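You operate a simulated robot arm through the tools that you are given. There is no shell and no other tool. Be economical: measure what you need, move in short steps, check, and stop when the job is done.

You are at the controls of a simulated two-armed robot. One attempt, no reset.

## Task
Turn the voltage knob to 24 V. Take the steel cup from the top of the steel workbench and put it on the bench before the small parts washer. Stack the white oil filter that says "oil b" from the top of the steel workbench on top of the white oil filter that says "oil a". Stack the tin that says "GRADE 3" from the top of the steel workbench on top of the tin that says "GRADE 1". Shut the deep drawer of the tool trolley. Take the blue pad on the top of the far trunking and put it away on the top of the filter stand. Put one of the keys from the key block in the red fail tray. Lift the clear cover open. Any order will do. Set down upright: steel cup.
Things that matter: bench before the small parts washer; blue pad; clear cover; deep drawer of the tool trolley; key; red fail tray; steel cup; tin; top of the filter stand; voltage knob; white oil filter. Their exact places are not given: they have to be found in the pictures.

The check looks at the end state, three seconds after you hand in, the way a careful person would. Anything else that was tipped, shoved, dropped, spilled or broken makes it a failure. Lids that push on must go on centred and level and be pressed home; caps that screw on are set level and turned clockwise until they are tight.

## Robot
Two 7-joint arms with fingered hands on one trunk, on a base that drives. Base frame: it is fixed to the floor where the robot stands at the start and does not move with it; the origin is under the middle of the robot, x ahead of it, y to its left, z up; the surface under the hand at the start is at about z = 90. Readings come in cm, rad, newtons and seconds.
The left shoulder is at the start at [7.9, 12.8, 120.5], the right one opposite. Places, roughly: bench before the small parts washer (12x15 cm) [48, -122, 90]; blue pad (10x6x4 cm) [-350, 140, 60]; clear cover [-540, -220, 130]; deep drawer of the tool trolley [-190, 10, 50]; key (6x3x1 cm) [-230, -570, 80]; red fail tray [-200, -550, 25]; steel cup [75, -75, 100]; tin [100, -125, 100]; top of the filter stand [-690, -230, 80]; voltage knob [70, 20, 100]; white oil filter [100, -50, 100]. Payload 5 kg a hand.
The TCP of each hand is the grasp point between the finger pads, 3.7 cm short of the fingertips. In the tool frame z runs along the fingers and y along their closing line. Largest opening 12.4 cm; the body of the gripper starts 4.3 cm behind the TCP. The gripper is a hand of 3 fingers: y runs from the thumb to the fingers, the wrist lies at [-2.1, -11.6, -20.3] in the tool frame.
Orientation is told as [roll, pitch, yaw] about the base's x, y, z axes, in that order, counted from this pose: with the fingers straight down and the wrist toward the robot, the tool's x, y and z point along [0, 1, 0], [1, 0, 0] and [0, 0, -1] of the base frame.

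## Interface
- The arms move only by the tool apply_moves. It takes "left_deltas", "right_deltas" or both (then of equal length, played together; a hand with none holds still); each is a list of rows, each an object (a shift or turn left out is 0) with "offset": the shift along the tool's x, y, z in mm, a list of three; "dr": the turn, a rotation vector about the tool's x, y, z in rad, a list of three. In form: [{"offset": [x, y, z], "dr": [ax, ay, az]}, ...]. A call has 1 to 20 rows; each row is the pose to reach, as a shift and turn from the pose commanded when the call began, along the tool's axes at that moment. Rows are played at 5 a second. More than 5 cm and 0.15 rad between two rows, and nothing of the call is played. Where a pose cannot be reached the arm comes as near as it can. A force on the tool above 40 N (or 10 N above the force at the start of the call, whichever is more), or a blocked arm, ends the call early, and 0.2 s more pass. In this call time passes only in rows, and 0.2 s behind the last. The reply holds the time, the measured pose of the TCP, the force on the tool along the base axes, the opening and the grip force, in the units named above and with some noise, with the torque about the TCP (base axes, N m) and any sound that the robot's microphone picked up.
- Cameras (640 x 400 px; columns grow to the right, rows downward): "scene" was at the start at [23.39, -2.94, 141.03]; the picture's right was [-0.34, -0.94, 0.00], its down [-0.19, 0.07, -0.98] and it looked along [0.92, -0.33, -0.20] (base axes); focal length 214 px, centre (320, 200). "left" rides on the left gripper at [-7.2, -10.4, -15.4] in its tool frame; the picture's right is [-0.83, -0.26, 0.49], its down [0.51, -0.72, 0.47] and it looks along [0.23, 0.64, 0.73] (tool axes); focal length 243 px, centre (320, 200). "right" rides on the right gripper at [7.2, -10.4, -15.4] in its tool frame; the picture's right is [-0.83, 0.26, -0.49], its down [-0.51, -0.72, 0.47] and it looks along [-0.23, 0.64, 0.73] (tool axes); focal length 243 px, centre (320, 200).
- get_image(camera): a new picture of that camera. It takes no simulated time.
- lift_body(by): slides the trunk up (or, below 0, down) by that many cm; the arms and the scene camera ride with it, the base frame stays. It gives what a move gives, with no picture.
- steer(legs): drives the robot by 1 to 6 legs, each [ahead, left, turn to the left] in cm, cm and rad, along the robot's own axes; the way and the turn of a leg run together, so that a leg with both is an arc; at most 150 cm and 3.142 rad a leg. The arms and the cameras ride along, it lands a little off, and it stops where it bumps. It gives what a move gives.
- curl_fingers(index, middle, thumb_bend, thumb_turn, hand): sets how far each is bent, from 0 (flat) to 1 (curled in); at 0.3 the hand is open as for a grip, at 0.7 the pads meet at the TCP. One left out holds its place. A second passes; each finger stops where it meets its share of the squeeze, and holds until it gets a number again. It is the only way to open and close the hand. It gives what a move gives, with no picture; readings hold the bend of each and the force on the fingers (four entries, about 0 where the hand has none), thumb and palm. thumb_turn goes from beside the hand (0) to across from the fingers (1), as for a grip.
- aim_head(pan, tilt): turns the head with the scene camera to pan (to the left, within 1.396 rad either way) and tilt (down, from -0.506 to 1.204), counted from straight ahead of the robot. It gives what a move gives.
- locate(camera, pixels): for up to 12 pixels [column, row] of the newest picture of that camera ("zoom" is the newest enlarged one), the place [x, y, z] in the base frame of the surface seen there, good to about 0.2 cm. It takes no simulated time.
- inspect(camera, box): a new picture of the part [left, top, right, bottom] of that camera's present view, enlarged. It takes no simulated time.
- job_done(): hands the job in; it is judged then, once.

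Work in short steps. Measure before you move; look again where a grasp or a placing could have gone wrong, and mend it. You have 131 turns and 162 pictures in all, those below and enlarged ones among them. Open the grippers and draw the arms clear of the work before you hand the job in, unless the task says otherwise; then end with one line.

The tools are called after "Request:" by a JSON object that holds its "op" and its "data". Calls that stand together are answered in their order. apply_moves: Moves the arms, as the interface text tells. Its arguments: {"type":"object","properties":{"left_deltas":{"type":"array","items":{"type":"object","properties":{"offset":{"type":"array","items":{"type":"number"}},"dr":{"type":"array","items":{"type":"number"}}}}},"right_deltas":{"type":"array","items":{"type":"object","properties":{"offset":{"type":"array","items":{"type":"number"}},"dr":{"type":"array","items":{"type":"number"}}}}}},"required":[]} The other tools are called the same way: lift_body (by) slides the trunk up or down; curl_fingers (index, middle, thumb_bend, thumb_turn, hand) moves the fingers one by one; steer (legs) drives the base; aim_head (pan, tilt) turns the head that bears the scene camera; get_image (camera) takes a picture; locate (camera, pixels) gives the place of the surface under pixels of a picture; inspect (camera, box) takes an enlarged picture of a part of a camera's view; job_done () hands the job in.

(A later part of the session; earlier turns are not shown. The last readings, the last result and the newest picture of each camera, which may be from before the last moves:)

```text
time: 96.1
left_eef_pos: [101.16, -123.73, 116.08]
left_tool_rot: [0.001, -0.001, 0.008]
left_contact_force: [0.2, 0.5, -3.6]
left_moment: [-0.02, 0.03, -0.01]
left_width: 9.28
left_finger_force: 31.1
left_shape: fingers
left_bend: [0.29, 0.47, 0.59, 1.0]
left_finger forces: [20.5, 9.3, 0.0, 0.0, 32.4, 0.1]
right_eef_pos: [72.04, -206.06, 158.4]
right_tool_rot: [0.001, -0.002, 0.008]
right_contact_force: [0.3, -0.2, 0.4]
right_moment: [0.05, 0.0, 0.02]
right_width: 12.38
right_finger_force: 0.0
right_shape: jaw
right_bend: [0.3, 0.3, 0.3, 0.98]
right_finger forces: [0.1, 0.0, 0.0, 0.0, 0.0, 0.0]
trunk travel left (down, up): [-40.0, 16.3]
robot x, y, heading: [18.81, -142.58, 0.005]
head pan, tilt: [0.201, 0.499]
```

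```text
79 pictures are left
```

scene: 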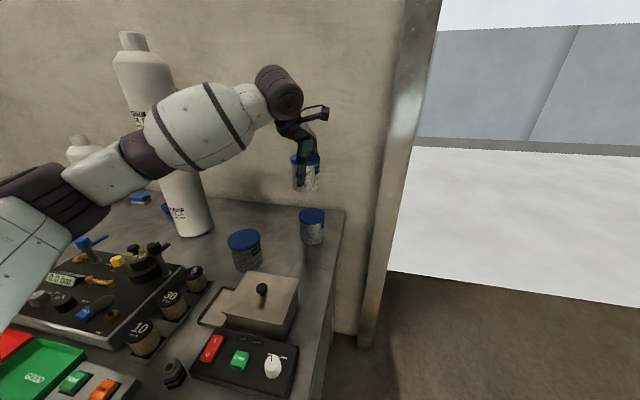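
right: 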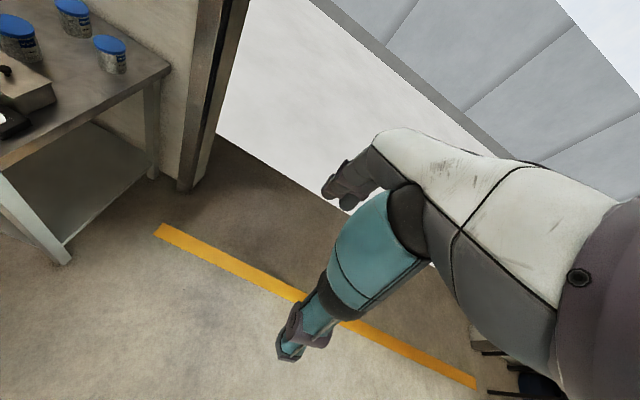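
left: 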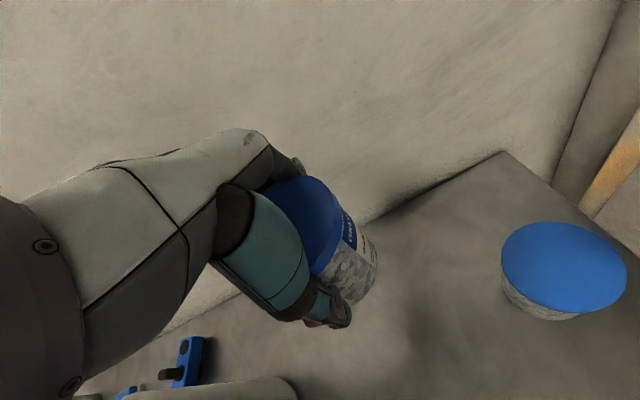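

Request:
{"op": "inspect", "data": {"camera": "scene", "box": [270, 140, 350, 250]}}

Request:
{"op": "inspect", "data": {"camera": "left", "box": [200, 140, 480, 340]}}

```text
3.64 times, centred on (310, 195) of scene
```

zoom: 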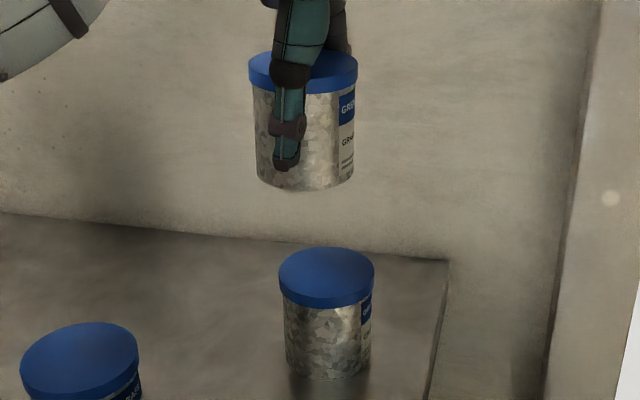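

```text
2.00 times, centred on (340, 240) of left
```

zoom: 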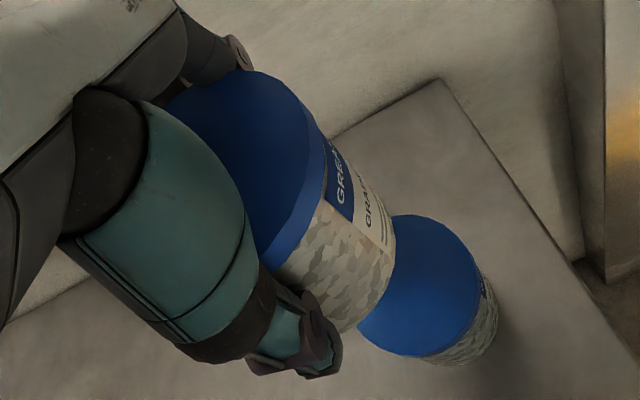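

I retake the scene zoom so I can locate points on both tins.

Request:
{"op": "inspect", "data": {"camera": "scene", "box": [270, 150, 350, 230]}}

Request:
{"op": "locate", "data": {"camera": "zoom", "pixels": [[320, 60], [320, 100], [320, 140], [320, 170], [250, 130], [365, 130], [330, 335], [275, 335], [385, 335], [330, 305], [330, 365], [330, 390]]}}

```text
5.00 times, centred on (310, 190) of scene
```

zoom: 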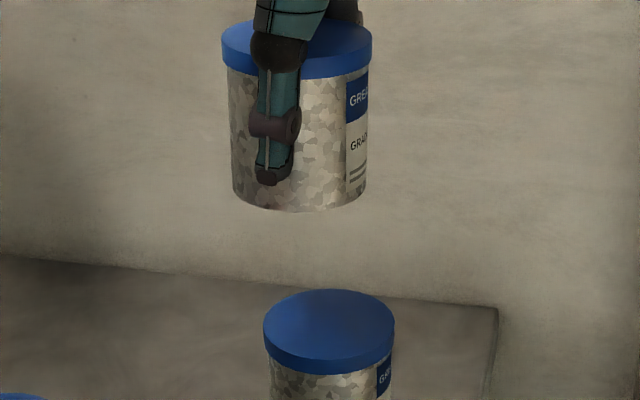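

```text
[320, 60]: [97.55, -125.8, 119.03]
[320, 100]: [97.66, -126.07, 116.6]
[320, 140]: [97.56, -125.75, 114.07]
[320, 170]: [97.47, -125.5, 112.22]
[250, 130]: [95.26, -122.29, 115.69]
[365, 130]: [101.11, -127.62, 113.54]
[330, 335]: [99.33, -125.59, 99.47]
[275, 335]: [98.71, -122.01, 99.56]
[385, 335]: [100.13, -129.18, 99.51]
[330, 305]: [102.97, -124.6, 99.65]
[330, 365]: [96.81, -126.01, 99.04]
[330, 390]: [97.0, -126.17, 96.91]
```

Tin 3's axis is ≈(100.8,−123.7); tin 1's (100.8,−125.0). I shift 13 mm right, lower 8 cm-mm to 2 cm above, and check.

Request:
{"op": "apply_moves", "data": {"left_deltas": [{"offset": [-13, 0, 0]}, {"offset": [-13, 0, 40]}, {"offset": [-13, 0, 80]}, {"offset": [-13, 0, 80]}]}}

Request:
{"op": "inspect", "data": {"camera": "scene", "box": [270, 170, 350, 250]}}

Request:
{"op": "inspect", "data": {"camera": "left", "box": [260, 180, 420, 320]}}

```text
time: 97.1
left_eef_pos: [100.87, -125.17, 108.45]
left_tool_rot: [0.0, -0.003, 0.008]
left_contact_force: [-0.2, -0.5, -5.0]
left_moment: [-0.01, 0.01, 0.01]
left_width: 9.26
left_finger_force: 30.7
left_shape: fingers
left_bend: [0.29, 0.47, 0.59, 1.0]
left_finger forces: [20.3, 9.3, 0.2, 0.1, 31.9, 0.0]
right_eef_pos: [72.02, -206.12, 158.48]
right_tool_rot: [0.0, -0.002, 0.008]
right_contact_force: [-0.2, -1.1, 0.2]
right_moment: [0.06, -0.04, -0.01]
right_width: 12.4
right_finger_force: 0.1
right_shape: jaw
right_bend: [0.3, 0.3, 0.3, 0.98]
right_finger forces: [0.1, 0.1, 0.0, 0.1, 0.1, 0.0]
trunk travel left (down, up): [-40.0, 16.3]
robot x, y, heading: [18.53, -142.51, 0.011]
head pan, tilt: [0.201, 0.499]
```

```text
5.00 times, centred on (310, 210) of scene
```

zoom: 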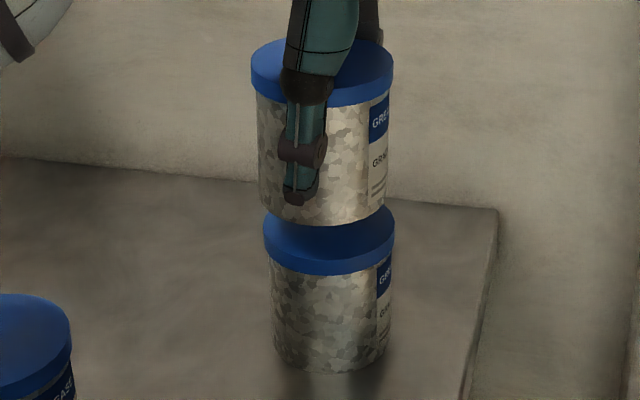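

```text
2.86 times, centred on (340, 250) of left
```

zoom: 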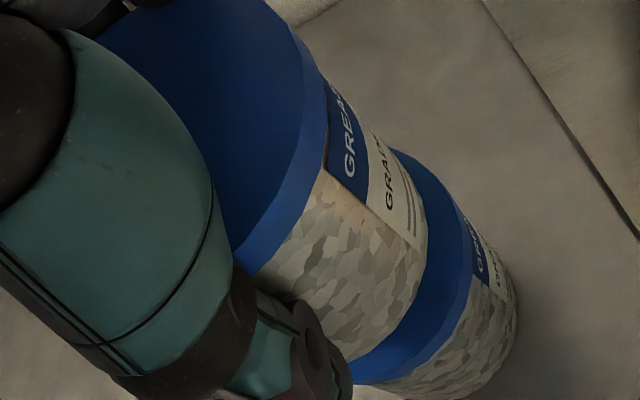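

Aligned within 2–3 mm. I shift 2 mm right and lower to contact.

Request:
{"op": "apply_moves", "data": {"left_deltas": [{"offset": [-2, 0, 8]}, {"offset": [-2, 0, 16]}, {"offset": [-2, 0, 20]}, {"offset": [-2, 0, 23]}]}}

Request:
{"op": "inspect", "data": {"camera": "scene", "box": [270, 170, 350, 250]}}

```text
time: 98.1
left_eef_pos: [101.06, -125.31, 106.03]
left_tool_rot: [0.0, -0.004, 0.009]
left_contact_force: [0.8, 0.2, 6.1]
left_moment: [-0.15, -0.42, 0.05]
left_width: 9.26
left_finger_force: 31.8
left_shape: fingers
left_bend: [0.29, 0.47, 0.59, 1.0]
left_finger forces: [21.9, 10.3, 0.1, 0.1, 32.1, 0.0]
right_eef_pos: [71.81, -205.96, 158.52]
right_tool_rot: [0.0, -0.005, 0.008]
right_contact_force: [-0.2, -0.5, 0.3]
right_moment: [-0.02, 0.02, -0.02]
right_width: 12.4
right_finger_force: 0.0
right_shape: jaw
right_bend: [0.3, 0.3, 0.3, 0.98]
right_finger forces: [0.0, 0.0, 0.0, 0.1, 0.1, 0.0]
trunk travel left (down, up): [-40.0, 16.3]
robot x, y, heading: [18.15, -142.63, 0.006]
head pan, tilt: [0.201, 0.499]
```

```text
5.00 times, centred on (310, 210) of scene
```

zoom: 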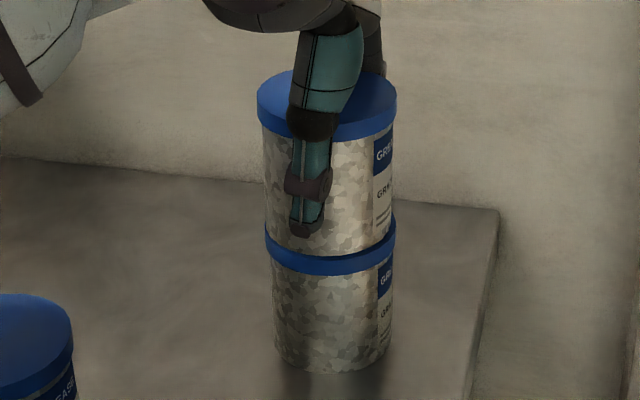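

Seated with alignment good. I open the fingers.

Request:
{"op": "curl_fingers", "data": {"hand": "left", "index": 0.18, "middle": 0.3, "thumb_bend": 0.4}}

Request:
{"op": "inspect", "data": {"camera": "scene", "box": [270, 170, 350, 250]}}

Request:
{"op": "inspect", "data": {"camera": "left", "box": [200, 120, 440, 340]}}

```text
time: 99.1
left_eef_pos: [101.16, -125.37, 105.77]
left_tool_rot: [-0.002, 0.001, 0.009]
left_contact_force: [-0.4, 0.0, 0.0]
left_moment: [0.01, -0.04, 0.02]
left_width: 13.54
left_finger_force: 0.6
left_shape: fingers
left_bend: [0.18, 0.3, 0.4, 0.99]
left_finger forces: [0.1, 0.1, 0.1, 0.0, 0.8, 0.1]
right_eef_pos: [71.98, -206.18, 158.55]
right_tool_rot: [0.0, -0.004, 0.01]
right_contact_force: [0.7, 0.0, -0.6]
right_moment: [0.04, 0.07, 0.0]
right_width: 12.39
right_finger_force: 0.0
right_shape: jaw
right_bend: [0.3, 0.3, 0.3, 0.98]
right_finger forces: [0.0, 0.0, 0.0, 0.1, 0.0, 0.0]
trunk travel left (down, up): [-40.0, 16.3]
robot x, y, heading: [18.76, -142.28, 0.006]
head pan, tilt: [0.201, 0.499]
```

```text
5.00 times, centred on (310, 210) of scene
```

zoom: 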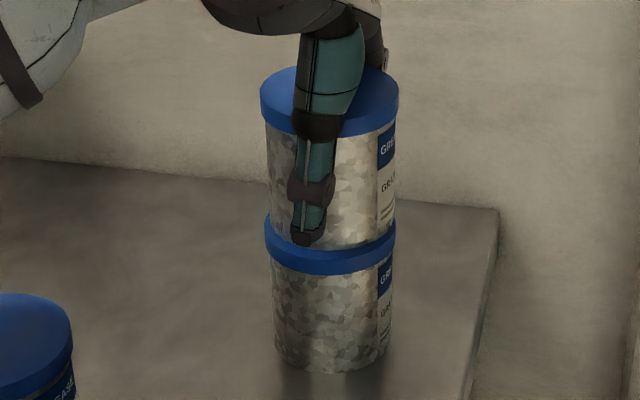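

```text
1.82 times, centred on (320, 230) of left
```

zoom: 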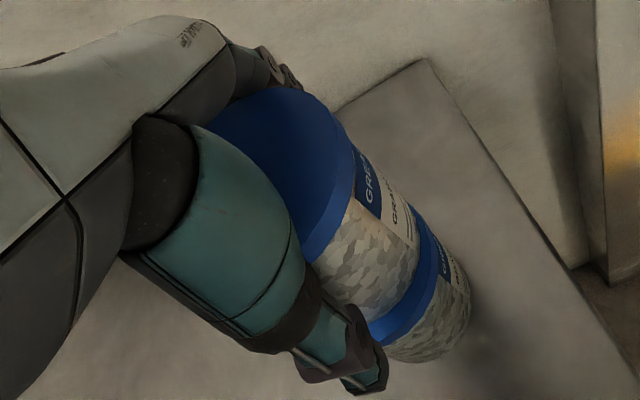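

Still stacked square. I open the thumb fully and rise.

Request:
{"op": "curl_fingers", "data": {"hand": "left", "index": 0.2, "middle": 0.25, "thumb_bend": 0.28}}

Request:
{"op": "apply_moves", "data": {"left_deltas": [{"offset": [0, 0, -10]}, {"offset": [0, 0, -40]}, {"offset": [0, 0, -80]}, {"offset": [0, 0, -120]}, {"offset": [0, 0, -165]}, {"offset": [0, 0, -210]}, {"offset": [0, 0, -255]}, {"offset": [0, -30, -290]}, {"offset": [0, -70, -310]}, {"offset": [0, -115, -320]}, {"offset": [0, -160, -330]}]}}

Request:
{"op": "get_image", "data": {"camera": "scene"}}

```text
time: 100.1
left_eef_pos: [101.1, -125.09, 105.76]
left_tool_rot: [0.0, -0.003, 0.009]
left_contact_force: [0.7, -0.7, 1.0]
left_moment: [-0.01, 0.02, 0.03]
left_width: 14.9
left_finger_force: 0.4
left_shape: fingers
left_bend: [0.2, 0.25, 0.28, 0.97]
left_finger forces: [1.3, 0.0, 0.0, 0.1, 0.0, 0.1]
right_eef_pos: [72.02, -205.99, 158.39]
right_tool_rot: [0.0, -0.004, 0.01]
right_contact_force: [0.7, 0.7, -0.6]
right_moment: [0.05, 0.01, 0.0]
right_width: 12.37
right_finger_force: 0.2
right_shape: jaw
right_bend: [0.3, 0.3, 0.3, 0.98]
right_finger forces: [0.1, 0.1, 0.1, 0.0, 0.0, 0.1]
trunk travel left (down, up): [-40.0, 16.3]
robot x, y, heading: [18.38, -142.72, 0.012]
head pan, tilt: [0.201, 0.499]
```

```text
time: 102.5
left_eef_pos: [84.75, -125.22, 138.91]
left_tool_rot: [0.001, -0.002, 0.009]
left_contact_force: [-0.4, -0.3, 0.3]
left_moment: [0.02, -0.05, 0.03]
left_width: 14.87
left_finger_force: 0.2
left_shape: fingers
left_bend: [0.2, 0.25, 0.28, 0.97]
left_finger forces: [0.0, 0.0, 0.0, 0.0, 0.1, 0.0]
right_eef_pos: [71.77, -206.11, 158.61]
right_tool_rot: [0.0, -0.007, 0.008]
right_contact_force: [-0.9, 0.5, 0.1]
right_moment: [0.0, -0.04, 0.03]
right_width: 12.4
right_finger_force: 0.1
right_shape: jaw
right_bend: [0.3, 0.3, 0.3, 0.98]
right_finger forces: [0.1, 0.0, 0.0, 0.1, 0.0, 0.0]
trunk travel left (down, up): [-40.0, 16.3]
robot x, y, heading: [18.44, -142.58, 0.01]
head pan, tilt: [0.201, 0.499]
```

```text
70 pictures are left
```

scene: 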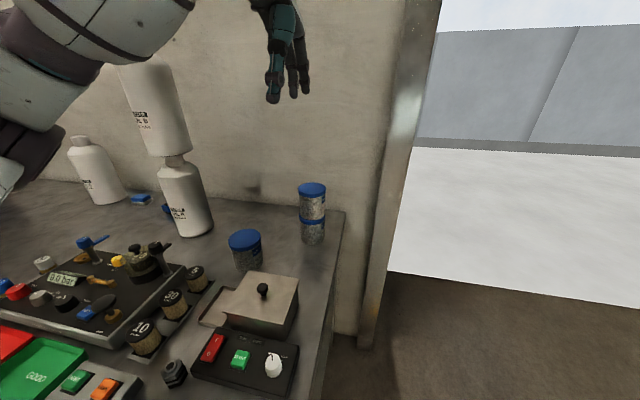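

All bench jobs here look right. I back off and turn around to face the rest of the room.

Request:
{"op": "steer", "data": {"legs": [[-90, 0, 0], [0, 0, 2.7]]}}

Request:
{"op": "aim_head", "data": {"pan": 0, "tilt": 0.3}}

Request:
{"op": "get_image", "data": {"camera": "scene"}}

```text
time: 113.8
left_eef_pos: [-140.01, -130.94, 138.79]
left_tool_rot: [-0.001, -0.002, 2.727]
left_contact_force: [0.2, 0.6, -0.4]
left_moment: [-0.02, 0.02, 0.01]
left_width: 14.89
left_finger_force: 0.1
left_shape: fingers
left_bend: [0.2, 0.25, 0.28, 0.97]
left_finger forces: [0.0, 0.1, 0.1, 0.0, 0.0, 0.0]
right_eef_pos: [-94.88, -62.64, 158.42]
right_tool_rot: [0.0, -0.004, 2.727]
right_contact_force: [-0.5, 0.3, 0.0]
right_moment: [0.02, 0.01, 0.0]
right_width: 12.38
right_finger_force: 0.0
right_shape: jaw
right_bend: [0.3, 0.3, 0.3, 0.98]
right_finger forces: [0.0, 0.0, 0.0, 0.1, 0.0, 0.0]
trunk travel left (down, up): [-40.0, 16.3]
robot x, y, heading: [-72.42, -142.37, 2.729]
head pan, tilt: [0.201, 0.499]
```

```text
time: 114.5
left_eef_pos: [-139.93, -131.11, 138.78]
left_tool_rot: [0.0, 0.0, 2.727]
left_contact_force: [-0.9, -0.2, -0.3]
left_moment: [0.0, 0.01, -0.03]
left_width: 14.89
left_finger_force: 0.1
left_shape: fingers
left_bend: [0.2, 0.25, 0.28, 0.97]
left_finger forces: [0.1, 0.0, 0.0, 0.0, 0.1, 0.1]
right_eef_pos: [-95.08, -62.68, 158.53]
right_tool_rot: [0.001, -0.003, 2.728]
right_contact_force: [-1.1, 0.1, 0.5]
right_moment: [-0.04, 0.01, -0.01]
right_width: 12.37
right_finger_force: 0.1
right_shape: jaw
right_bend: [0.3, 0.3, 0.3, 0.98]
right_finger forces: [0.0, 0.0, 0.0, 0.1, 0.1, 0.1]
trunk travel left (down, up): [-40.0, 16.3]
robot x, y, heading: [-72.38, -142.7, 2.724]
head pan, tilt: [0.0, 0.3]
```

```text
69 pictures are left
```

scene: 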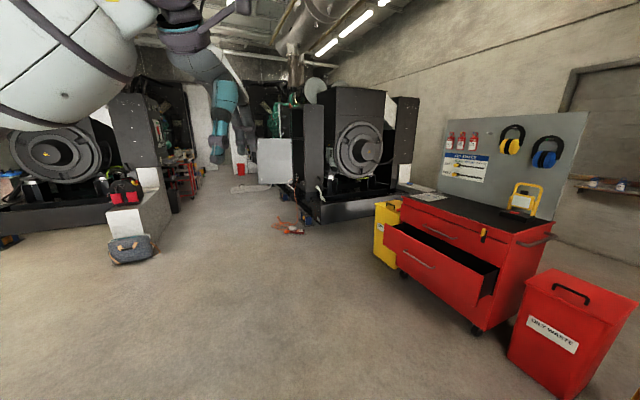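

The red trolley's lower drawer stands open. I locate its front.

Request:
{"op": "inspect", "data": {"camera": "scene", "box": [360, 180, 580, 340]}}

Request:
{"op": "locate", "data": {"camera": "zoom", "pixels": [[85, 155], [335, 300], [155, 225], [240, 290], [200, 210], [330, 330], [130, 75], [400, 200], [310, 170], [75, 195], [460, 170], [200, 165]]}}

```text
2.50 times, centred on (470, 260) of scene
```

zoom: 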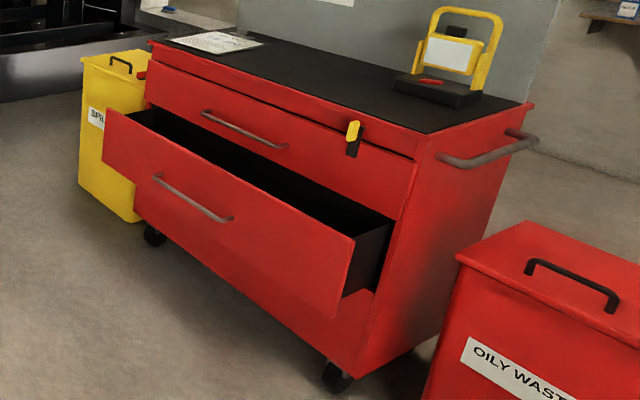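

```text
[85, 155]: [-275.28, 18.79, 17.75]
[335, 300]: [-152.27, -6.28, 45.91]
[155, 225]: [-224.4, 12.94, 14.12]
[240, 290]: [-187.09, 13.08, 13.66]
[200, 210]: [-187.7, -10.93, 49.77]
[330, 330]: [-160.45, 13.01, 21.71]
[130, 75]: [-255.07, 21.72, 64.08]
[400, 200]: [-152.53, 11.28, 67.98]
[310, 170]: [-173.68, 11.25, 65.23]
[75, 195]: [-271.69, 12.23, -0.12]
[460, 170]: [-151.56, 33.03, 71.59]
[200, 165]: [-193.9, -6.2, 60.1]
```

Drawer front panel is at y≈−7 (closed plane ≈11.5), z 43–60, x −152…−210. I drive to face it squarely, retract the left hand a bit, and lower the trunk.

Request:
{"op": "steer", "data": {"legs": [[0, 0, -1.156], [52, 88, 0]]}}

Request:
{"op": "apply_moves", "data": {"left_deltas": [{"offset": [0, -35, 0]}, {"offset": [0, -65, 0]}]}}

Request:
{"op": "lift_body", "data": {"by": -38}}

Request:
{"op": "aim_head", "data": {"pan": 0.1, "tilt": 0.6}}

Request:
{"op": "get_image", "data": {"camera": "scene"}}

```text
time: 125.4
left_eef_pos: [-177.86, -25.96, 138.75]
left_tool_rot: [0.001, -0.002, 1.586]
left_contact_force: [0.4, 0.0, -0.1]
left_moment: [-0.05, 0.01, 0.03]
left_width: 14.88
left_finger_force: 0.1
left_shape: fingers
left_bend: [0.2, 0.25, 0.28, 0.97]
left_finger forces: [0.0, 0.0, 0.0, 0.0, 0.0, 0.0]
right_eef_pos: [-96.9, -38.38, 158.47]
right_tool_rot: [0.0, -0.003, 1.586]
right_contact_force: [0.5, 0.9, 0.4]
right_moment: [0.01, 0.0, 0.02]
right_width: 12.39
right_finger_force: 0.1
right_shape: jaw
right_bend: [0.3, 0.3, 0.3, 0.98]
right_finger forces: [0.0, 0.0, 0.0, 0.1, 0.1, 0.0]
trunk travel left (down, up): [-40.0, 16.3]
robot x, y, heading: [-160.44, -92.46, 1.584]
head pan, tilt: [0.0, 0.3]
```

```text
time: 126.0
left_eef_pos: [-177.87, -32.52, 138.84]
left_tool_rot: [0.0, -0.001, 1.587]
left_contact_force: [-0.1, 0.9, -0.9]
left_moment: [0.0, 0.02, -0.03]
left_width: 14.89
left_finger_force: 0.0
left_shape: fingers
left_bend: [0.2, 0.25, 0.28, 0.97]
left_finger forces: [0.0, 0.0, 0.1, 0.0, 0.0, 0.1]
right_eef_pos: [-97.06, -38.45, 158.48]
right_tool_rot: [0.001, -0.005, 1.587]
right_contact_force: [-0.3, -0.4, -0.3]
right_moment: [0.03, 0.02, -0.02]
right_width: 12.38
right_finger_force: 0.0
right_shape: jaw
right_bend: [0.3, 0.3, 0.3, 0.98]
right_finger forces: [0.0, 0.0, 0.0, 0.1, 0.0, 0.0]
trunk travel left (down, up): [-40.0, 16.3]
robot x, y, heading: [-160.3, -92.37, 1.582]
head pan, tilt: [0.0, 0.3]
```

```text
time: 129.7
left_eef_pos: [-177.88, -32.45, 100.9]
left_tool_rot: [0.0, -0.002, 1.587]
left_contact_force: [-0.1, -0.4, -0.3]
left_moment: [0.01, -0.04, -0.04]
left_width: 14.89
left_finger_force: 0.1
left_shape: fingers
left_bend: [0.2, 0.25, 0.28, 0.97]
left_finger forces: [0.1, 0.1, 0.0, 0.1, 0.0, 0.0]
right_eef_pos: [-97.07, -38.31, 120.44]
right_tool_rot: [-0.002, -0.005, 1.586]
right_contact_force: [0.3, 0.2, 0.6]
right_moment: [0.0, -0.02, 0.01]
right_width: 12.38
right_finger_force: 0.0
right_shape: jaw
right_bend: [0.3, 0.3, 0.3, 0.98]
right_finger forces: [0.1, 0.0, 0.0, 0.0, 0.1, 0.0]
trunk travel left (down, up): [-2.0, 54.3]
robot x, y, heading: [-160.29, -92.31, 1.587]
head pan, tilt: [0.0, 0.3]
```

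```text
time: 130.5
left_eef_pos: [-177.84, -32.46, 100.81]
left_tool_rot: [0.0, -0.001, 1.586]
left_contact_force: [1.1, 0.1, -0.6]
left_moment: [-0.03, 0.01, -0.04]
left_width: 14.9
left_finger_force: 0.1
left_shape: fingers
left_bend: [0.2, 0.25, 0.28, 0.97]
left_finger forces: [0.0, 0.0, 0.0, 0.1, 0.0, 0.1]
right_eef_pos: [-97.1, -38.3, 120.35]
right_tool_rot: [-0.001, -0.003, 1.586]
right_contact_force: [0.8, 0.3, 0.6]
right_moment: [0.01, -0.02, -0.03]
right_width: 12.36
right_finger_force: 0.1
right_shape: jaw
right_bend: [0.3, 0.3, 0.3, 0.98]
right_finger forces: [0.1, 0.1, 0.0, 0.0, 0.1, 0.0]
trunk travel left (down, up): [-2.0, 54.3]
robot x, y, heading: [-160.2, -92.13, 1.59]
head pan, tilt: [0.099, 0.6]
```

```text
67 pictures are left
```

scene: 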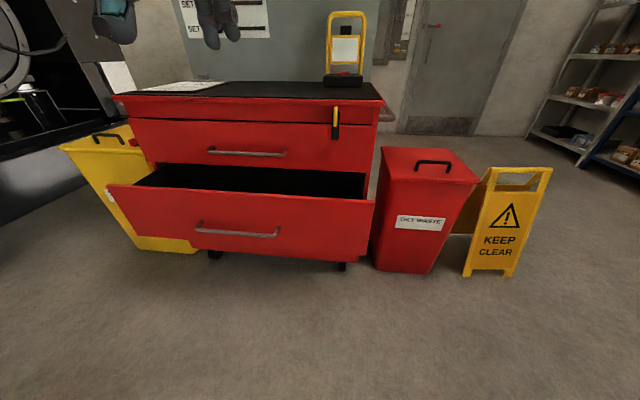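

I locate the drawer front's edges and handle from this straight view.

Request:
{"op": "locate", "data": {"camera": "scene", "pixels": [[240, 196], [240, 210], [235, 233], [195, 230], [280, 236], [240, 250], [120, 200], [365, 215], [240, 165], [245, 153], [240, 140], [180, 195]]}}

```text
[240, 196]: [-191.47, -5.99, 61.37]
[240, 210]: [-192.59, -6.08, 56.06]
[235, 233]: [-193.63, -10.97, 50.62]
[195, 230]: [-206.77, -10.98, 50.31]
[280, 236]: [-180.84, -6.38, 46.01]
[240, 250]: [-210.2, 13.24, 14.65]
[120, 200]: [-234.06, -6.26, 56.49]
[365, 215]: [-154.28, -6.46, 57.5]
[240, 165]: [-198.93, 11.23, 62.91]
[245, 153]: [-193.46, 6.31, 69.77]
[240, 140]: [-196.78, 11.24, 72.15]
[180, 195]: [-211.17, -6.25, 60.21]
```

Panel: x −235…−153, y −6.2, top z 61.7; closed plane y≈11.2. Upper handle sticks out, so I push at x≈−168: drive 10 cm right and lower the hand to z≈57.

Request:
{"op": "steer", "data": {"legs": [[0, -10, 0]]}}

Request:
{"op": "apply_moves", "data": {"left_deltas": [{"offset": [0, 0, 45]}, {"offset": [0, 0, 90]}, {"offset": [0, 0, 135]}, {"offset": [0, 0, 180]}, {"offset": [0, 0, 225]}, {"offset": [0, 0, 270]}, {"offset": [0, 0, 315]}, {"offset": [0, 0, 360]}, {"offset": [0, 0, 400]}, {"offset": [0, 0, 438]}]}}

Request:
{"op": "apply_moves", "data": {"left_deltas": [{"offset": [0, 40, 0]}, {"offset": [0, 80, 0]}, {"offset": [0, 120, 0]}, {"offset": [0, 150, 0]}, {"offset": [0, 175, 0]}, {"offset": [0, 195, 0]}, {"offset": [0, 215, 0]}]}}

Request:
{"op": "get_image", "data": {"camera": "scene"}}

```text
time: 132.1
left_eef_pos: [-167.95, -32.28, 100.92]
left_tool_rot: [0.0, -0.002, 1.587]
left_contact_force: [-1.1, 0.3, -0.8]
left_moment: [0.0, 0.02, 0.01]
left_width: 14.91
left_finger_force: 0.0
left_shape: fingers
left_bend: [0.2, 0.25, 0.28, 0.97]
left_finger forces: [0.0, 0.0, 0.0, 0.0, 0.1, 0.0]
right_eef_pos: [-87.12, -38.09, 120.47]
right_tool_rot: [0.001, -0.004, 1.587]
right_contact_force: [0.0, -0.2, 0.2]
right_moment: [-0.01, 0.0, -0.02]
right_width: 12.38
right_finger_force: 0.0
right_shape: jaw
right_bend: [0.3, 0.3, 0.3, 0.98]
right_finger forces: [0.0, 0.1, 0.1, 0.1, 0.0, 0.0]
trunk travel left (down, up): [-2.0, 54.3]
robot x, y, heading: [-150.57, -92.46, 1.583]
head pan, tilt: [0.099, 0.6]
```

```text
time: 134.2
left_eef_pos: [-167.88, -28.88, 56.68]
left_tool_rot: [0.001, 0.0, 1.585]
left_contact_force: [-0.4, -0.1, -0.7]
left_moment: [0.03, 0.02, 0.02]
left_width: 14.87
left_finger_force: 0.1
left_shape: fingers
left_bend: [0.2, 0.25, 0.28, 0.97]
left_finger forces: [0.1, 0.0, 0.0, 0.0, 0.0, 0.0]
left hand out of reach, approached as far as the arm can: row 6, 7, 8, 9, 10
right_eef_pos: [-87.33, -38.05, 120.4]
right_tool_rot: [0.0, -0.004, 1.589]
right_contact_force: [-0.4, -0.9, 0.2]
right_moment: [-0.01, -0.02, -0.01]
right_width: 12.36
right_finger_force: 0.0
right_shape: jaw
right_bend: [0.3, 0.3, 0.3, 0.98]
right_finger forces: [0.0, 0.0, 0.0, 0.1, 0.0, 0.0]
trunk travel left (down, up): [-2.0, 54.3]
robot x, y, heading: [-150.41, -92.13, 1.587]
head pan, tilt: [0.099, 0.6]
```

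```text
time: 135.8
left_eef_pos: [-168.05, -7.49, 56.59]
left_tool_rot: [0.0, 0.002, 1.589]
left_contact_force: [-0.8, 0.4, -0.7]
left_moment: [0.03, 0.02, 0.0]
left_width: 14.87
left_finger_force: 0.1
left_shape: fingers
left_bend: [0.2, 0.25, 0.28, 0.97]
left_finger forces: [0.0, 0.0, 0.1, 0.0, 0.0, 0.0]
right_eef_pos: [-87.15, -38.05, 120.46]
right_tool_rot: [-0.001, -0.004, 1.588]
right_contact_force: [0.5, -0.5, -0.6]
right_moment: [-0.03, -0.04, -0.02]
right_width: 12.37
right_finger_force: 0.0
right_shape: jaw
right_bend: [0.3, 0.3, 0.3, 0.98]
right_finger forces: [0.1, 0.0, 0.0, 0.0, 0.0, 0.0]
trunk travel left (down, up): [-2.0, 54.3]
robot x, y, heading: [-150.61, -92.35, 1.59]
head pan, tilt: [0.099, 0.6]
```

```text
66 pictures are left
```

scene: 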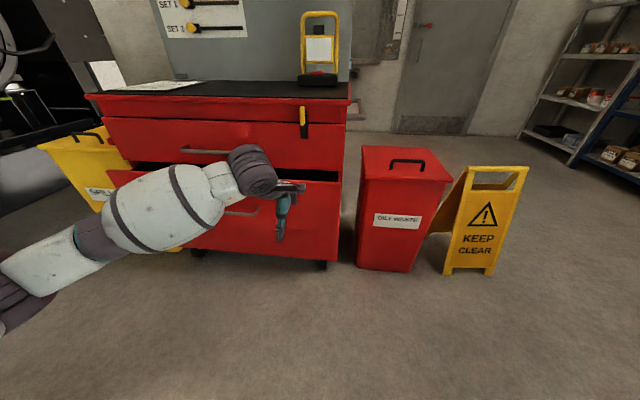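

The drawer is moving in easily. I push on another 11 cm until it stops.

Request:
{"op": "apply_moves", "data": {"left_deltas": [{"offset": [0, 20, 0]}, {"offset": [0, 40, 0]}, {"offset": [0, 60, 0]}, {"offset": [0, 75, 0]}, {"offset": [0, 90, 0]}, {"offset": [0, 100, 0]}, {"offset": [0, 110, 0]}]}}

Request:
{"op": "get_image", "data": {"camera": "scene"}}

```text
time: 137.3
left_eef_pos: [-168.15, 2.32, 56.99]
left_tool_rot: [-0.001, 0.0, 1.585]
left_contact_force: [0.0, -30.2, 8.4]
left_moment: [0.54, 0.09, 0.19]
left_width: 13.78
left_finger_force: 14.9
left_shape: fingers
left_bend: [0.24, 0.34, 0.28, 0.97]
left_finger forces: [9.8, 20.8, 0.1, 0.1, 0.0, 0.1]
right_eef_pos: [-87.26, -38.39, 120.64]
right_tool_rot: [0.0, -0.005, 1.59]
right_contact_force: [-0.9, -0.7, 0.1]
right_moment: [-0.01, 0.01, -0.03]
right_width: 12.38
right_finger_force: 0.0
right_shape: jaw
right_bend: [0.3, 0.3, 0.3, 0.98]
right_finger forces: [0.0, 0.0, 0.0, 0.1, 0.1, 0.0]
trunk travel left (down, up): [-2.0, 54.3]
robot x, y, heading: [-149.78, -92.3, 1.592]
head pan, tilt: [0.099, 0.6]
stopped in row 7 (left hand): the force on the tool passed its limit at 46 N (the readings are from after the stop); the commanded pose is now the measured one
```

```text
65 pictures are left
```

scene: 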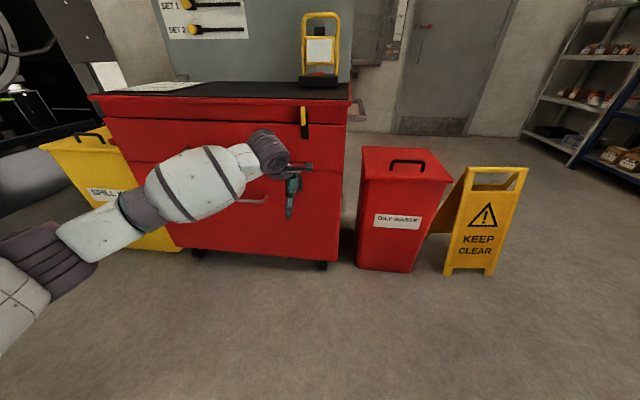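

Stopped at 46 N with the drawer apparently home. I retract and check the seam.

Request:
{"op": "apply_moves", "data": {"left_deltas": [{"offset": [0, -40, 0]}, {"offset": [0, -85, 0]}, {"offset": [0, -130, 0]}, {"offset": [0, -175, -20]}, {"offset": [0, -200, -60]}, {"offset": [0, -220, -100]}, {"offset": [0, -240, -140]}, {"offset": [0, -250, -185]}, {"offset": [0, -250, -230]}, {"offset": [0, -250, -275]}, {"offset": [0, -250, -320]}, {"offset": [0, -250, -365]}, {"offset": [0, -250, -410]}]}}

Request:
{"op": "inspect", "data": {"camera": "scene", "box": [80, 70, 370, 280]}}

Request:
{"op": "locate", "data": {"camera": "zoom", "pixels": [[300, 210], [300, 240], [300, 330], [500, 250], [500, 140], [300, 130], [120, 250], [120, 140]]}}

```text
time: 140.2
left_eef_pos: [-167.79, -22.62, 97.81]
left_tool_rot: [0.001, 0.002, 1.585]
left_contact_force: [0.5, -0.6, -0.2]
left_moment: [0.0, 0.0, 0.0]
left_width: 14.88
left_finger_force: 0.1
left_shape: fingers
left_bend: [0.2, 0.25, 0.28, 0.97]
left_finger forces: [0.0, 0.0, 0.1, 0.1, 0.0, 0.0]
right_eef_pos: [-87.16, -38.26, 120.44]
right_tool_rot: [0.0, -0.005, 1.588]
right_contact_force: [0.0, -0.4, -0.2]
right_moment: [0.04, 0.0, -0.01]
right_width: 12.39
right_finger_force: 0.2
right_shape: jaw
right_bend: [0.3, 0.3, 0.3, 0.98]
right_finger forces: [0.0, 0.1, 0.0, 0.1, 0.0, 0.0]
trunk travel left (down, up): [-2.0, 54.3]
robot x, y, heading: [-150.2, -92.17, 1.588]
head pan, tilt: [0.099, 0.6]
```

```text
1.90 times, centred on (225, 175) of scene
```

zoom: 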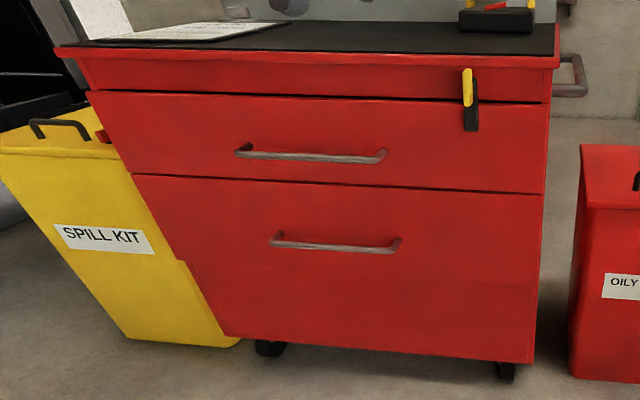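

```text
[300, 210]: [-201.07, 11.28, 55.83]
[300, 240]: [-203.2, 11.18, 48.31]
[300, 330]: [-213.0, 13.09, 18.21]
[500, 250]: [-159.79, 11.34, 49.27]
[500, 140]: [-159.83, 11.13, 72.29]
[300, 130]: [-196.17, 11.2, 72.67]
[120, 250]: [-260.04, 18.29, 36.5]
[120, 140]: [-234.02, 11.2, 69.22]
```

Drawer is flush. I raise the trunk, back up and turn toward the left/back of the room to find the blue pad.

Request:
{"op": "lift_body", "data": {"by": 38}}

Request:
{"op": "steer", "data": {"legs": [[-30, 0, 0], [0, 0, 1.1]]}}

Request:
{"op": "aim_head", "data": {"pan": 0, "tilt": 0.25}}

Request:
{"op": "get_image", "data": {"camera": "scene"}}

Request:
{"op": "locate", "data": {"camera": "scene", "pixels": [[320, 300], [320, 240], [320, 215], [420, 260], [250, 230], [500, 240], [180, 240], [350, 180]]}}

```text
time: 143.8
left_eef_pos: [-167.92, -22.22, 135.62]
left_tool_rot: [0.0, 0.001, 1.588]
left_contact_force: [0.1, 1.1, -0.5]
left_moment: [0.03, 0.01, -0.01]
left_width: 14.87
left_finger_force: 0.0
left_shape: fingers
left_bend: [0.2, 0.25, 0.28, 0.97]
left_finger forces: [0.0, 0.1, 0.1, 0.0, 0.0, 0.1]
right_eef_pos: [-87.14, -38.15, 158.48]
right_tool_rot: [0.001, -0.004, 1.586]
right_contact_force: [0.1, 0.4, -0.8]
right_moment: [-0.03, 0.0, 0.0]
right_width: 12.38
right_finger_force: 0.1
right_shape: jaw
right_bend: [0.3, 0.3, 0.3, 0.98]
right_finger forces: [0.0, 0.0, 0.1, 0.0, 0.0, 0.1]
trunk travel left (down, up): [-40.0, 16.3]
robot x, y, heading: [-149.97, -92.0, 1.59]
head pan, tilt: [0.099, 0.6]
```

```text
time: 148.6
left_eef_pos: [-219.81, -104.69, 135.86]
left_tool_rot: [0.0, 0.002, 2.68]
left_contact_force: [0.2, -1.2, 0.3]
left_moment: [0.01, 0.04, 0.01]
left_width: 14.85
left_finger_force: 0.1
left_shape: fingers
left_bend: [0.2, 0.25, 0.28, 0.97]
left_finger forces: [0.1, 0.0, 0.1, 0.0, 0.1, 0.0]
right_eef_pos: [-168.71, -40.56, 158.4]
right_tool_rot: [-0.001, -0.006, 2.682]
right_contact_force: [-0.7, 0.1, 0.6]
right_moment: [-0.05, -0.03, -0.01]
right_width: 12.39
right_finger_force: 0.0
right_shape: jaw
right_bend: [0.3, 0.3, 0.3, 0.98]
right_finger forces: [0.0, 0.0, 0.0, 0.0, 0.1, 0.1]
trunk travel left (down, up): [-40.0, 16.3]
robot x, y, heading: [-149.76, -121.49, 2.679]
head pan, tilt: [0.099, 0.6]
```

```text
time: 149.4
left_eef_pos: [-220.0, -104.79, 135.65]
left_tool_rot: [-0.001, -0.001, 2.68]
left_contact_force: [-0.1, 0.3, -1.3]
left_moment: [0.0, -0.04, 0.01]
left_width: 14.86
left_finger_force: 0.1
left_shape: fingers
left_bend: [0.2, 0.25, 0.28, 0.97]
left_finger forces: [0.0, 0.1, 0.1, 0.1, 0.1, 0.1]
right_eef_pos: [-168.93, -40.65, 158.53]
right_tool_rot: [-0.001, -0.004, 2.68]
right_contact_force: [0.5, 0.3, 0.0]
right_moment: [0.01, 0.02, -0.03]
right_width: 12.4
right_finger_force: 0.1
right_shape: jaw
right_bend: [0.3, 0.3, 0.3, 0.98]
right_finger forces: [0.1, 0.1, 0.1, 0.0, 0.0, 0.1]
trunk travel left (down, up): [-40.0, 16.3]
robot x, y, heading: [-149.83, -121.74, 2.683]
head pan, tilt: [0.0, 0.25]
```

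```text
63 pictures are left
```

scene: 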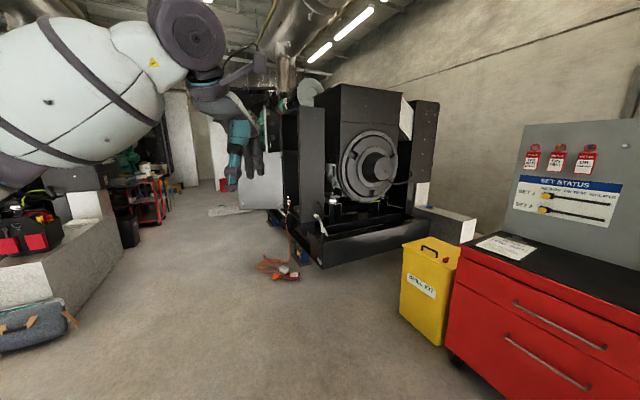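

```text
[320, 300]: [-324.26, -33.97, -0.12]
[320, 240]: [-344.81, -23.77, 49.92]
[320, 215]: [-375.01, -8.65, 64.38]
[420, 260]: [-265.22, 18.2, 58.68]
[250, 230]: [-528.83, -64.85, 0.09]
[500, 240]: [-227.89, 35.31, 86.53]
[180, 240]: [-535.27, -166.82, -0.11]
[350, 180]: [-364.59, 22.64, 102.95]
```

A grey trunking lies at (450,220), between the generator and the wall. I zoom there for the pad.

Request:
{"op": "inspect", "data": {"camera": "scene", "box": [400, 170, 500, 250]}}

Request:
{"op": "locate", "data": {"camera": "zoom", "pixels": [[120, 130], [200, 180], [300, 220], [380, 260], [430, 300], [360, 230], [250, 160], [150, 170]]}}

```text
5.00 times, centred on (450, 210) of scene
```

zoom: 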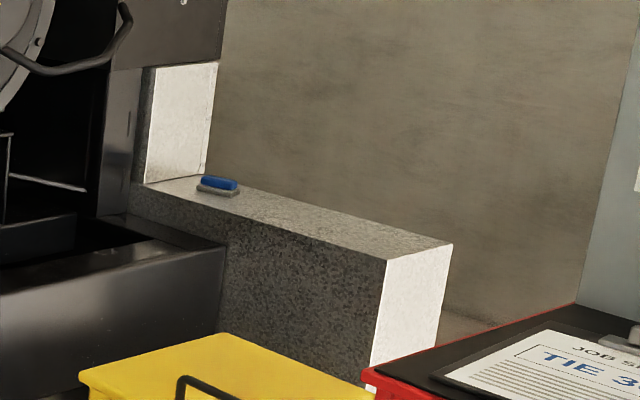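

```text
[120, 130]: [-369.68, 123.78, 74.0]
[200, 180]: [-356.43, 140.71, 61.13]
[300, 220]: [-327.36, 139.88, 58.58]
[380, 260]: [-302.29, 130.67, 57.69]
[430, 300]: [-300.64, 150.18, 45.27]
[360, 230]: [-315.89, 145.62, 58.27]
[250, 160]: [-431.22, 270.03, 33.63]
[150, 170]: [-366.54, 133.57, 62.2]
```

The blue pad lies at ≈(−355,140,60). I check how wide the gap is between the generator skid and the spill-kit bin.

Request:
{"op": "locate", "data": {"camera": "zoom", "pixels": [[215, 260], [180, 330], [80, 375], [100, 300], [230, 320], [290, 380], [360, 395], [217, 178], [205, 190], [235, 192], [470, 310], [490, 325]]}}

Request:
{"op": "locate", "data": {"camera": "scene", "pixels": [[400, 280], [380, 240], [455, 280], [430, 250], [410, 300], [440, 340], [360, 310], [395, 300], [500, 130], [625, 180], [460, 255]]}}

```text
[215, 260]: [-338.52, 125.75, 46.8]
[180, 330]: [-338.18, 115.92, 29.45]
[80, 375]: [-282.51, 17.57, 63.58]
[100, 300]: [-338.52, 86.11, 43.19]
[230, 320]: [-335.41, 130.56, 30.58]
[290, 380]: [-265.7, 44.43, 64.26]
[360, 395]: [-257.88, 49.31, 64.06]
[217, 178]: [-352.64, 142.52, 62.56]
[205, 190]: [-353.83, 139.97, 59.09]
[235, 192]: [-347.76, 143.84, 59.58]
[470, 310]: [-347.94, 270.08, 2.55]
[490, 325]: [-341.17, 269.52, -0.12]
```

```text
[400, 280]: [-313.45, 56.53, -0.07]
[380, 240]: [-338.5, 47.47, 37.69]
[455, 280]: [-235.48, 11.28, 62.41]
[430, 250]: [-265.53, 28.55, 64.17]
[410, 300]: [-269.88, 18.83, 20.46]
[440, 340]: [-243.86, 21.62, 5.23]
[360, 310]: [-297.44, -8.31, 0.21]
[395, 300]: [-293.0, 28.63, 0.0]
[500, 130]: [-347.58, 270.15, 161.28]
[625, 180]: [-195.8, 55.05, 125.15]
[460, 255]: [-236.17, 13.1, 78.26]
```

The gap is ≈55 cm wide (x −338…−283). I check the height of the generator's panels near the pad.

Request:
{"op": "locate", "data": {"camera": "scene", "pixels": [[428, 110], [428, 150], [410, 170], [405, 110], [425, 190], [400, 150], [437, 103], [375, 95], [310, 150], [420, 205]]}}

Request:
{"op": "inspect", "data": {"camera": "scene", "box": [270, 60, 480, 300]}}

```text
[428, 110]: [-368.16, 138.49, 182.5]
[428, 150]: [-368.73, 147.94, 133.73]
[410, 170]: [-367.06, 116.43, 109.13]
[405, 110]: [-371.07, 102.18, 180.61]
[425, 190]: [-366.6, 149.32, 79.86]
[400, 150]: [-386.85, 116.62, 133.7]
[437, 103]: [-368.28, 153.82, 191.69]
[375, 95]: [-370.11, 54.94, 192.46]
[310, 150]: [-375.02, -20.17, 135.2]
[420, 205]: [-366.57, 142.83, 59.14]
```

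```text
1.67 times, centred on (375, 180) of scene
```

zoom: 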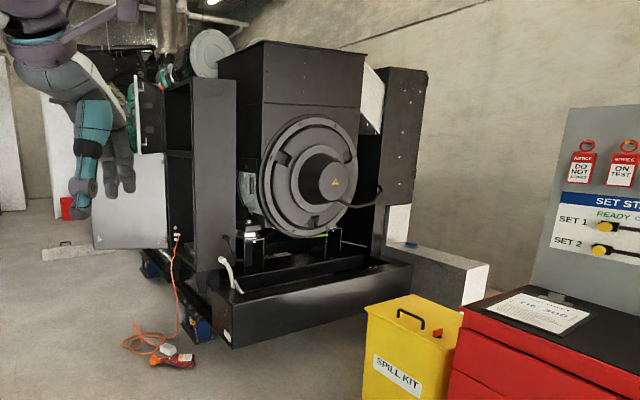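

The generator's tall wall is at x=−367, pad 14 cm in front of it. I'll pass the gap facing +y with arms tucked toward the middle, then stand east of the trunking facing −x and use the right arm. First tuck the arms; I also check the orange thing on the floor.

Request:
{"op": "locate", "data": {"camera": "scene", "pixels": [[285, 275], [298, 275], [262, 265], [300, 262], [275, 258]]}}

Request:
{"op": "apply_moves", "data": {"left_deltas": [{"offset": [-10, 0, 0]}, {"offset": [-20, 0, 0]}, {"offset": [-30, 0, 0]}, {"offset": [-40, 0, 0]}, {"offset": [-50, 0, 0]}, {"offset": [-60, 0, 0]}, {"offset": [-70, 0, 0]}, {"offset": [-80, 0, 0]}, {"offset": [-85, 0, 0]}, {"offset": [-85, 0, 0]}, {"offset": [-85, 0, 0]}], "right_deltas": [{"offset": [45, 5, 0]}, {"offset": [90, 10, 0]}, {"offset": [135, 15, 0]}, {"offset": [180, 25, 0]}, {"offset": [225, 35, 0]}, {"offset": [270, 45, 0]}, {"offset": [315, 55, 0]}, {"offset": [360, 65, 0]}, {"offset": [405, 70, 0]}, {"offset": [450, 70, 0]}, {"offset": [490, 70, 0]}]}}

Request:
{"op": "steer", "data": {"legs": [[0, 0, -1.112], [0, 100, 0], [0, 57, 0]]}}

Request:
{"op": "aim_head", "data": {"pan": 0, "tilt": 0.55}}

Request:
{"op": "get_image", "data": {"camera": "scene"}}

```text
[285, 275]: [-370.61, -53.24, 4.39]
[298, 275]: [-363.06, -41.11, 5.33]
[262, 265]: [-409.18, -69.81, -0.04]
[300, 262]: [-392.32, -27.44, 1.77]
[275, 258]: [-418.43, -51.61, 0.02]
```

```text
time: 151.8
left_eef_pos: [-216.38, -97.25, 135.54]
left_tool_rot: [0.0, 0.004, 2.68]
left_contact_force: [-0.3, 0.1, -0.6]
left_moment: [-0.02, -0.03, 0.03]
left_width: 14.88
left_finger_force: 0.1
left_shape: fingers
left_bend: [0.2, 0.25, 0.28, 0.97]
left_finger forces: [0.0, 0.0, 0.0, 0.0, 0.0, 0.0]
right_eef_pos: [-197.16, -81.41, 158.37]
right_tool_rot: [-0.001, -0.002, 2.68]
right_contact_force: [0.2, -0.8, 0.2]
right_moment: [0.0, -0.02, 0.0]
right_width: 12.39
right_finger_force: 0.0
right_shape: jaw
right_bend: [0.3, 0.3, 0.3, 0.97]
right_finger forces: [0.1, 0.0, 0.0, 0.1, 0.1, 0.0]
trunk travel left (down, up): [-40.0, 16.3]
robot x, y, heading: [-149.59, -121.23, 2.678]
head pan, tilt: [0.0, 0.25]
```

```text
time: 168.8
left_eef_pos: [-314.44, -50.16, 135.64]
left_tool_rot: [-0.001, 0.002, 1.573]
left_contact_force: [0.1, -0.6, -0.4]
left_moment: [-0.01, 0.02, -0.01]
left_width: 14.89
left_finger_force: 0.0
left_shape: fingers
left_bend: [0.2, 0.25, 0.28, 0.97]
left_finger forces: [0.0, 0.1, 0.0, 0.0, 0.1, 0.0]
right_eef_pos: [-291.45, -60.22, 158.44]
right_tool_rot: [0.0, -0.002, 1.577]
right_contact_force: [0.2, -0.8, 0.0]
right_moment: [0.0, 0.04, 0.01]
right_width: 12.37
right_finger_force: 0.0
right_shape: jaw
right_bend: [0.3, 0.3, 0.3, 0.97]
right_finger forces: [0.0, 0.0, 0.0, 0.0, 0.0, 0.0]
trunk travel left (down, up): [-40.0, 16.3]
robot x, y, heading: [-306.56, -120.43, 1.579]
head pan, tilt: [0.0, 0.25]
```

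```text
time: 169.6
left_eef_pos: [-314.54, -50.28, 135.7]
left_tool_rot: [0.0, 0.001, 1.576]
left_contact_force: [0.5, 0.1, -0.2]
left_moment: [0.04, 0.0, 0.01]
left_width: 14.87
left_finger_force: 0.0
left_shape: fingers
left_bend: [0.2, 0.25, 0.28, 0.97]
left_finger forces: [0.1, 0.0, 0.0, 0.0, 0.1, 0.0]
right_eef_pos: [-291.6, -60.28, 158.39]
right_tool_rot: [-0.001, -0.003, 1.578]
right_contact_force: [0.0, -0.3, -0.3]
right_moment: [0.01, 0.02, -0.03]
right_width: 12.39
right_finger_force: 0.0
right_shape: jaw
right_bend: [0.3, 0.3, 0.3, 0.97]
right_finger forces: [0.1, 0.0, 0.0, 0.0, 0.0, 0.1]
trunk travel left (down, up): [-40.0, 16.3]
robot x, y, heading: [-306.11, -120.45, 1.576]
head pan, tilt: [0.0, 0.55]
```

```text
60 pictures are left
```

scene: 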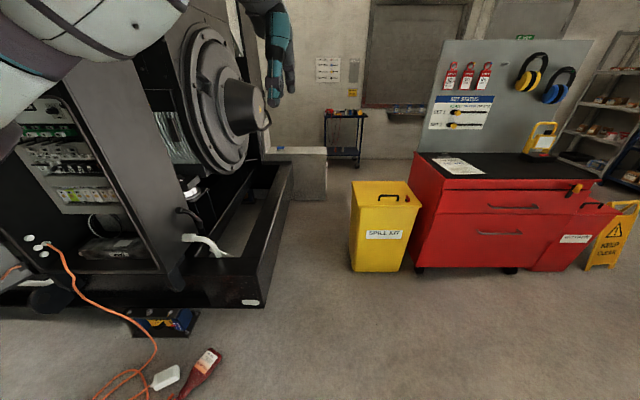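

The gap lies straight ahead. I check the red item on the floor and other clearances.

Request:
{"op": "locate", "data": {"camera": "scene", "pixels": [[215, 355], [180, 395], [262, 300], [293, 165], [353, 260], [405, 265], [325, 195], [345, 165], [440, 60], [235, 110], [268, 125], [325, 160]]}}

```text
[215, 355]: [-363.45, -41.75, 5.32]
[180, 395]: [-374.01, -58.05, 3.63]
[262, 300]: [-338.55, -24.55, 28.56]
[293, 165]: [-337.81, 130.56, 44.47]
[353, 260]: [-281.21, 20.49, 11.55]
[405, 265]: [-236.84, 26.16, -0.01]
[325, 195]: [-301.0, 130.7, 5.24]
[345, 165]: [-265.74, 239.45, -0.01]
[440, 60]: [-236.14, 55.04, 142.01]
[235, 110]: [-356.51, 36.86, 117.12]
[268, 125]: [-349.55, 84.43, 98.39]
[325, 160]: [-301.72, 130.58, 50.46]
```

Machine parts protrude to x≈−349; I measure where my left forearm/elbow is.

Request:
{"op": "locate", "data": {"camera": "scene", "pixels": [[20, 60], [60, 60], [100, 55], [150, 20], [10, 120], [5, 30], [275, 60], [240, 105]]}}

```text
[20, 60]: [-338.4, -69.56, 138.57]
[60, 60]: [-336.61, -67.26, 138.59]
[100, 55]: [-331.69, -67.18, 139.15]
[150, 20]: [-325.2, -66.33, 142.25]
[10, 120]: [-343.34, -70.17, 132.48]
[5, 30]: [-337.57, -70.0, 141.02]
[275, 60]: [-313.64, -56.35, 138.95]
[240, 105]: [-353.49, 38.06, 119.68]
```

Elbow would come too near the machine's shaft, so I'll pass the gap facing +x, sidestepping left, with hands retracted. First turn and retract.

Request:
{"op": "apply_moves", "data": {"left_deltas": [{"offset": [0, -40, 0]}, {"offset": [0, -80, 0]}, {"offset": [0, -120, 0]}], "right_deltas": [{"offset": [0, -10, 0]}, {"offset": [0, -20, 0]}, {"offset": [0, -20, 0]}]}}

Request:
{"op": "steer", "data": {"legs": [[0, 0, -1.577], [-5, 85, 0]]}}

Request:
{"op": "aim_head", "data": {"pan": 1.1, "tilt": 0.7}}

Request:
{"op": "get_image", "data": {"camera": "scene"}}

```text
time: 170.4
left_eef_pos: [-314.45, -62.24, 135.63]
left_tool_rot: [0.0, 0.001, 1.574]
left_contact_force: [-0.5, -0.6, -0.4]
left_moment: [0.0, 0.0, 0.01]
left_width: 14.88
left_finger_force: 0.1
left_shape: fingers
left_bend: [0.2, 0.25, 0.28, 0.97]
left_finger forces: [0.0, 0.0, 0.0, 0.1, 0.1, 0.1]
right_eef_pos: [-291.56, -62.11, 158.53]
right_tool_rot: [0.001, -0.004, 1.576]
right_contact_force: [-0.6, -0.1, 0.3]
right_moment: [0.0, -0.03, 0.02]
right_width: 12.38
right_finger_force: 0.0
right_shape: jaw
right_bend: [0.3, 0.3, 0.3, 0.97]
right_finger forces: [0.0, 0.1, 0.1, 0.1, 0.0, 0.0]
trunk travel left (down, up): [-40.0, 16.3]
robot x, y, heading: [-306.45, -120.15, 1.575]
head pan, tilt: [0.0, 0.55]
```

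```text
time: 182.0
left_eef_pos: [-254.39, -27.29, 135.66]
left_tool_rot: [0.0, 0.002, 0.015]
left_contact_force: [0.1, 0.0, -0.7]
left_moment: [-0.02, 0.02, -0.01]
left_width: 14.88
left_finger_force: 0.0
left_shape: fingers
left_bend: [0.2, 0.25, 0.28, 0.97]
left_finger forces: [0.0, 0.0, 0.1, 0.0, 0.0, 0.0]
right_eef_pos: [-254.16, -50.25, 158.59]
right_tool_rot: [0.0, -0.004, 0.018]
right_contact_force: [-0.6, -0.5, 0.0]
right_moment: [0.02, -0.01, 0.01]
right_width: 12.37
right_finger_force: 0.1
right_shape: jaw
right_bend: [0.3, 0.3, 0.3, 0.97]
right_finger forces: [0.0, 0.0, 0.0, 0.1, 0.1, 0.1]
trunk travel left (down, up): [-40.0, 16.3]
robot x, y, heading: [-312.72, -35.4, 0.014]
head pan, tilt: [0.0, 0.55]
```

```text
time: 183.3
left_eef_pos: [-254.46, -27.2, 135.77]
left_tool_rot: [0.0, 0.001, 0.016]
left_contact_force: [-0.4, 0.0, -0.7]
left_moment: [0.01, 0.01, 0.01]
left_width: 14.89
left_finger_force: 0.1
left_shape: fingers
left_bend: [0.2, 0.25, 0.28, 0.97]
left_finger forces: [0.1, 0.1, 0.0, 0.0, 0.0, 0.1]
right_eef_pos: [-254.18, -50.14, 158.39]
right_tool_rot: [0.0, -0.004, 0.019]
right_contact_force: [0.4, 0.9, 0.2]
right_moment: [-0.05, 0.01, -0.02]
right_width: 12.38
right_finger_force: 0.0
right_shape: jaw
right_bend: [0.3, 0.3, 0.3, 0.97]
right_finger forces: [0.0, 0.0, 0.0, 0.0, 0.1, 0.0]
trunk travel left (down, up): [-40.0, 16.3]
robot x, y, heading: [-312.43, -36.12, 0.016]
head pan, tilt: [1.1, 0.7]
```

```text
59 pictures are left
```

scene: 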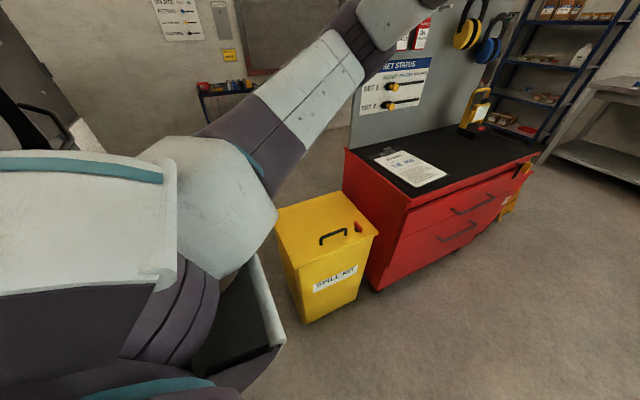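

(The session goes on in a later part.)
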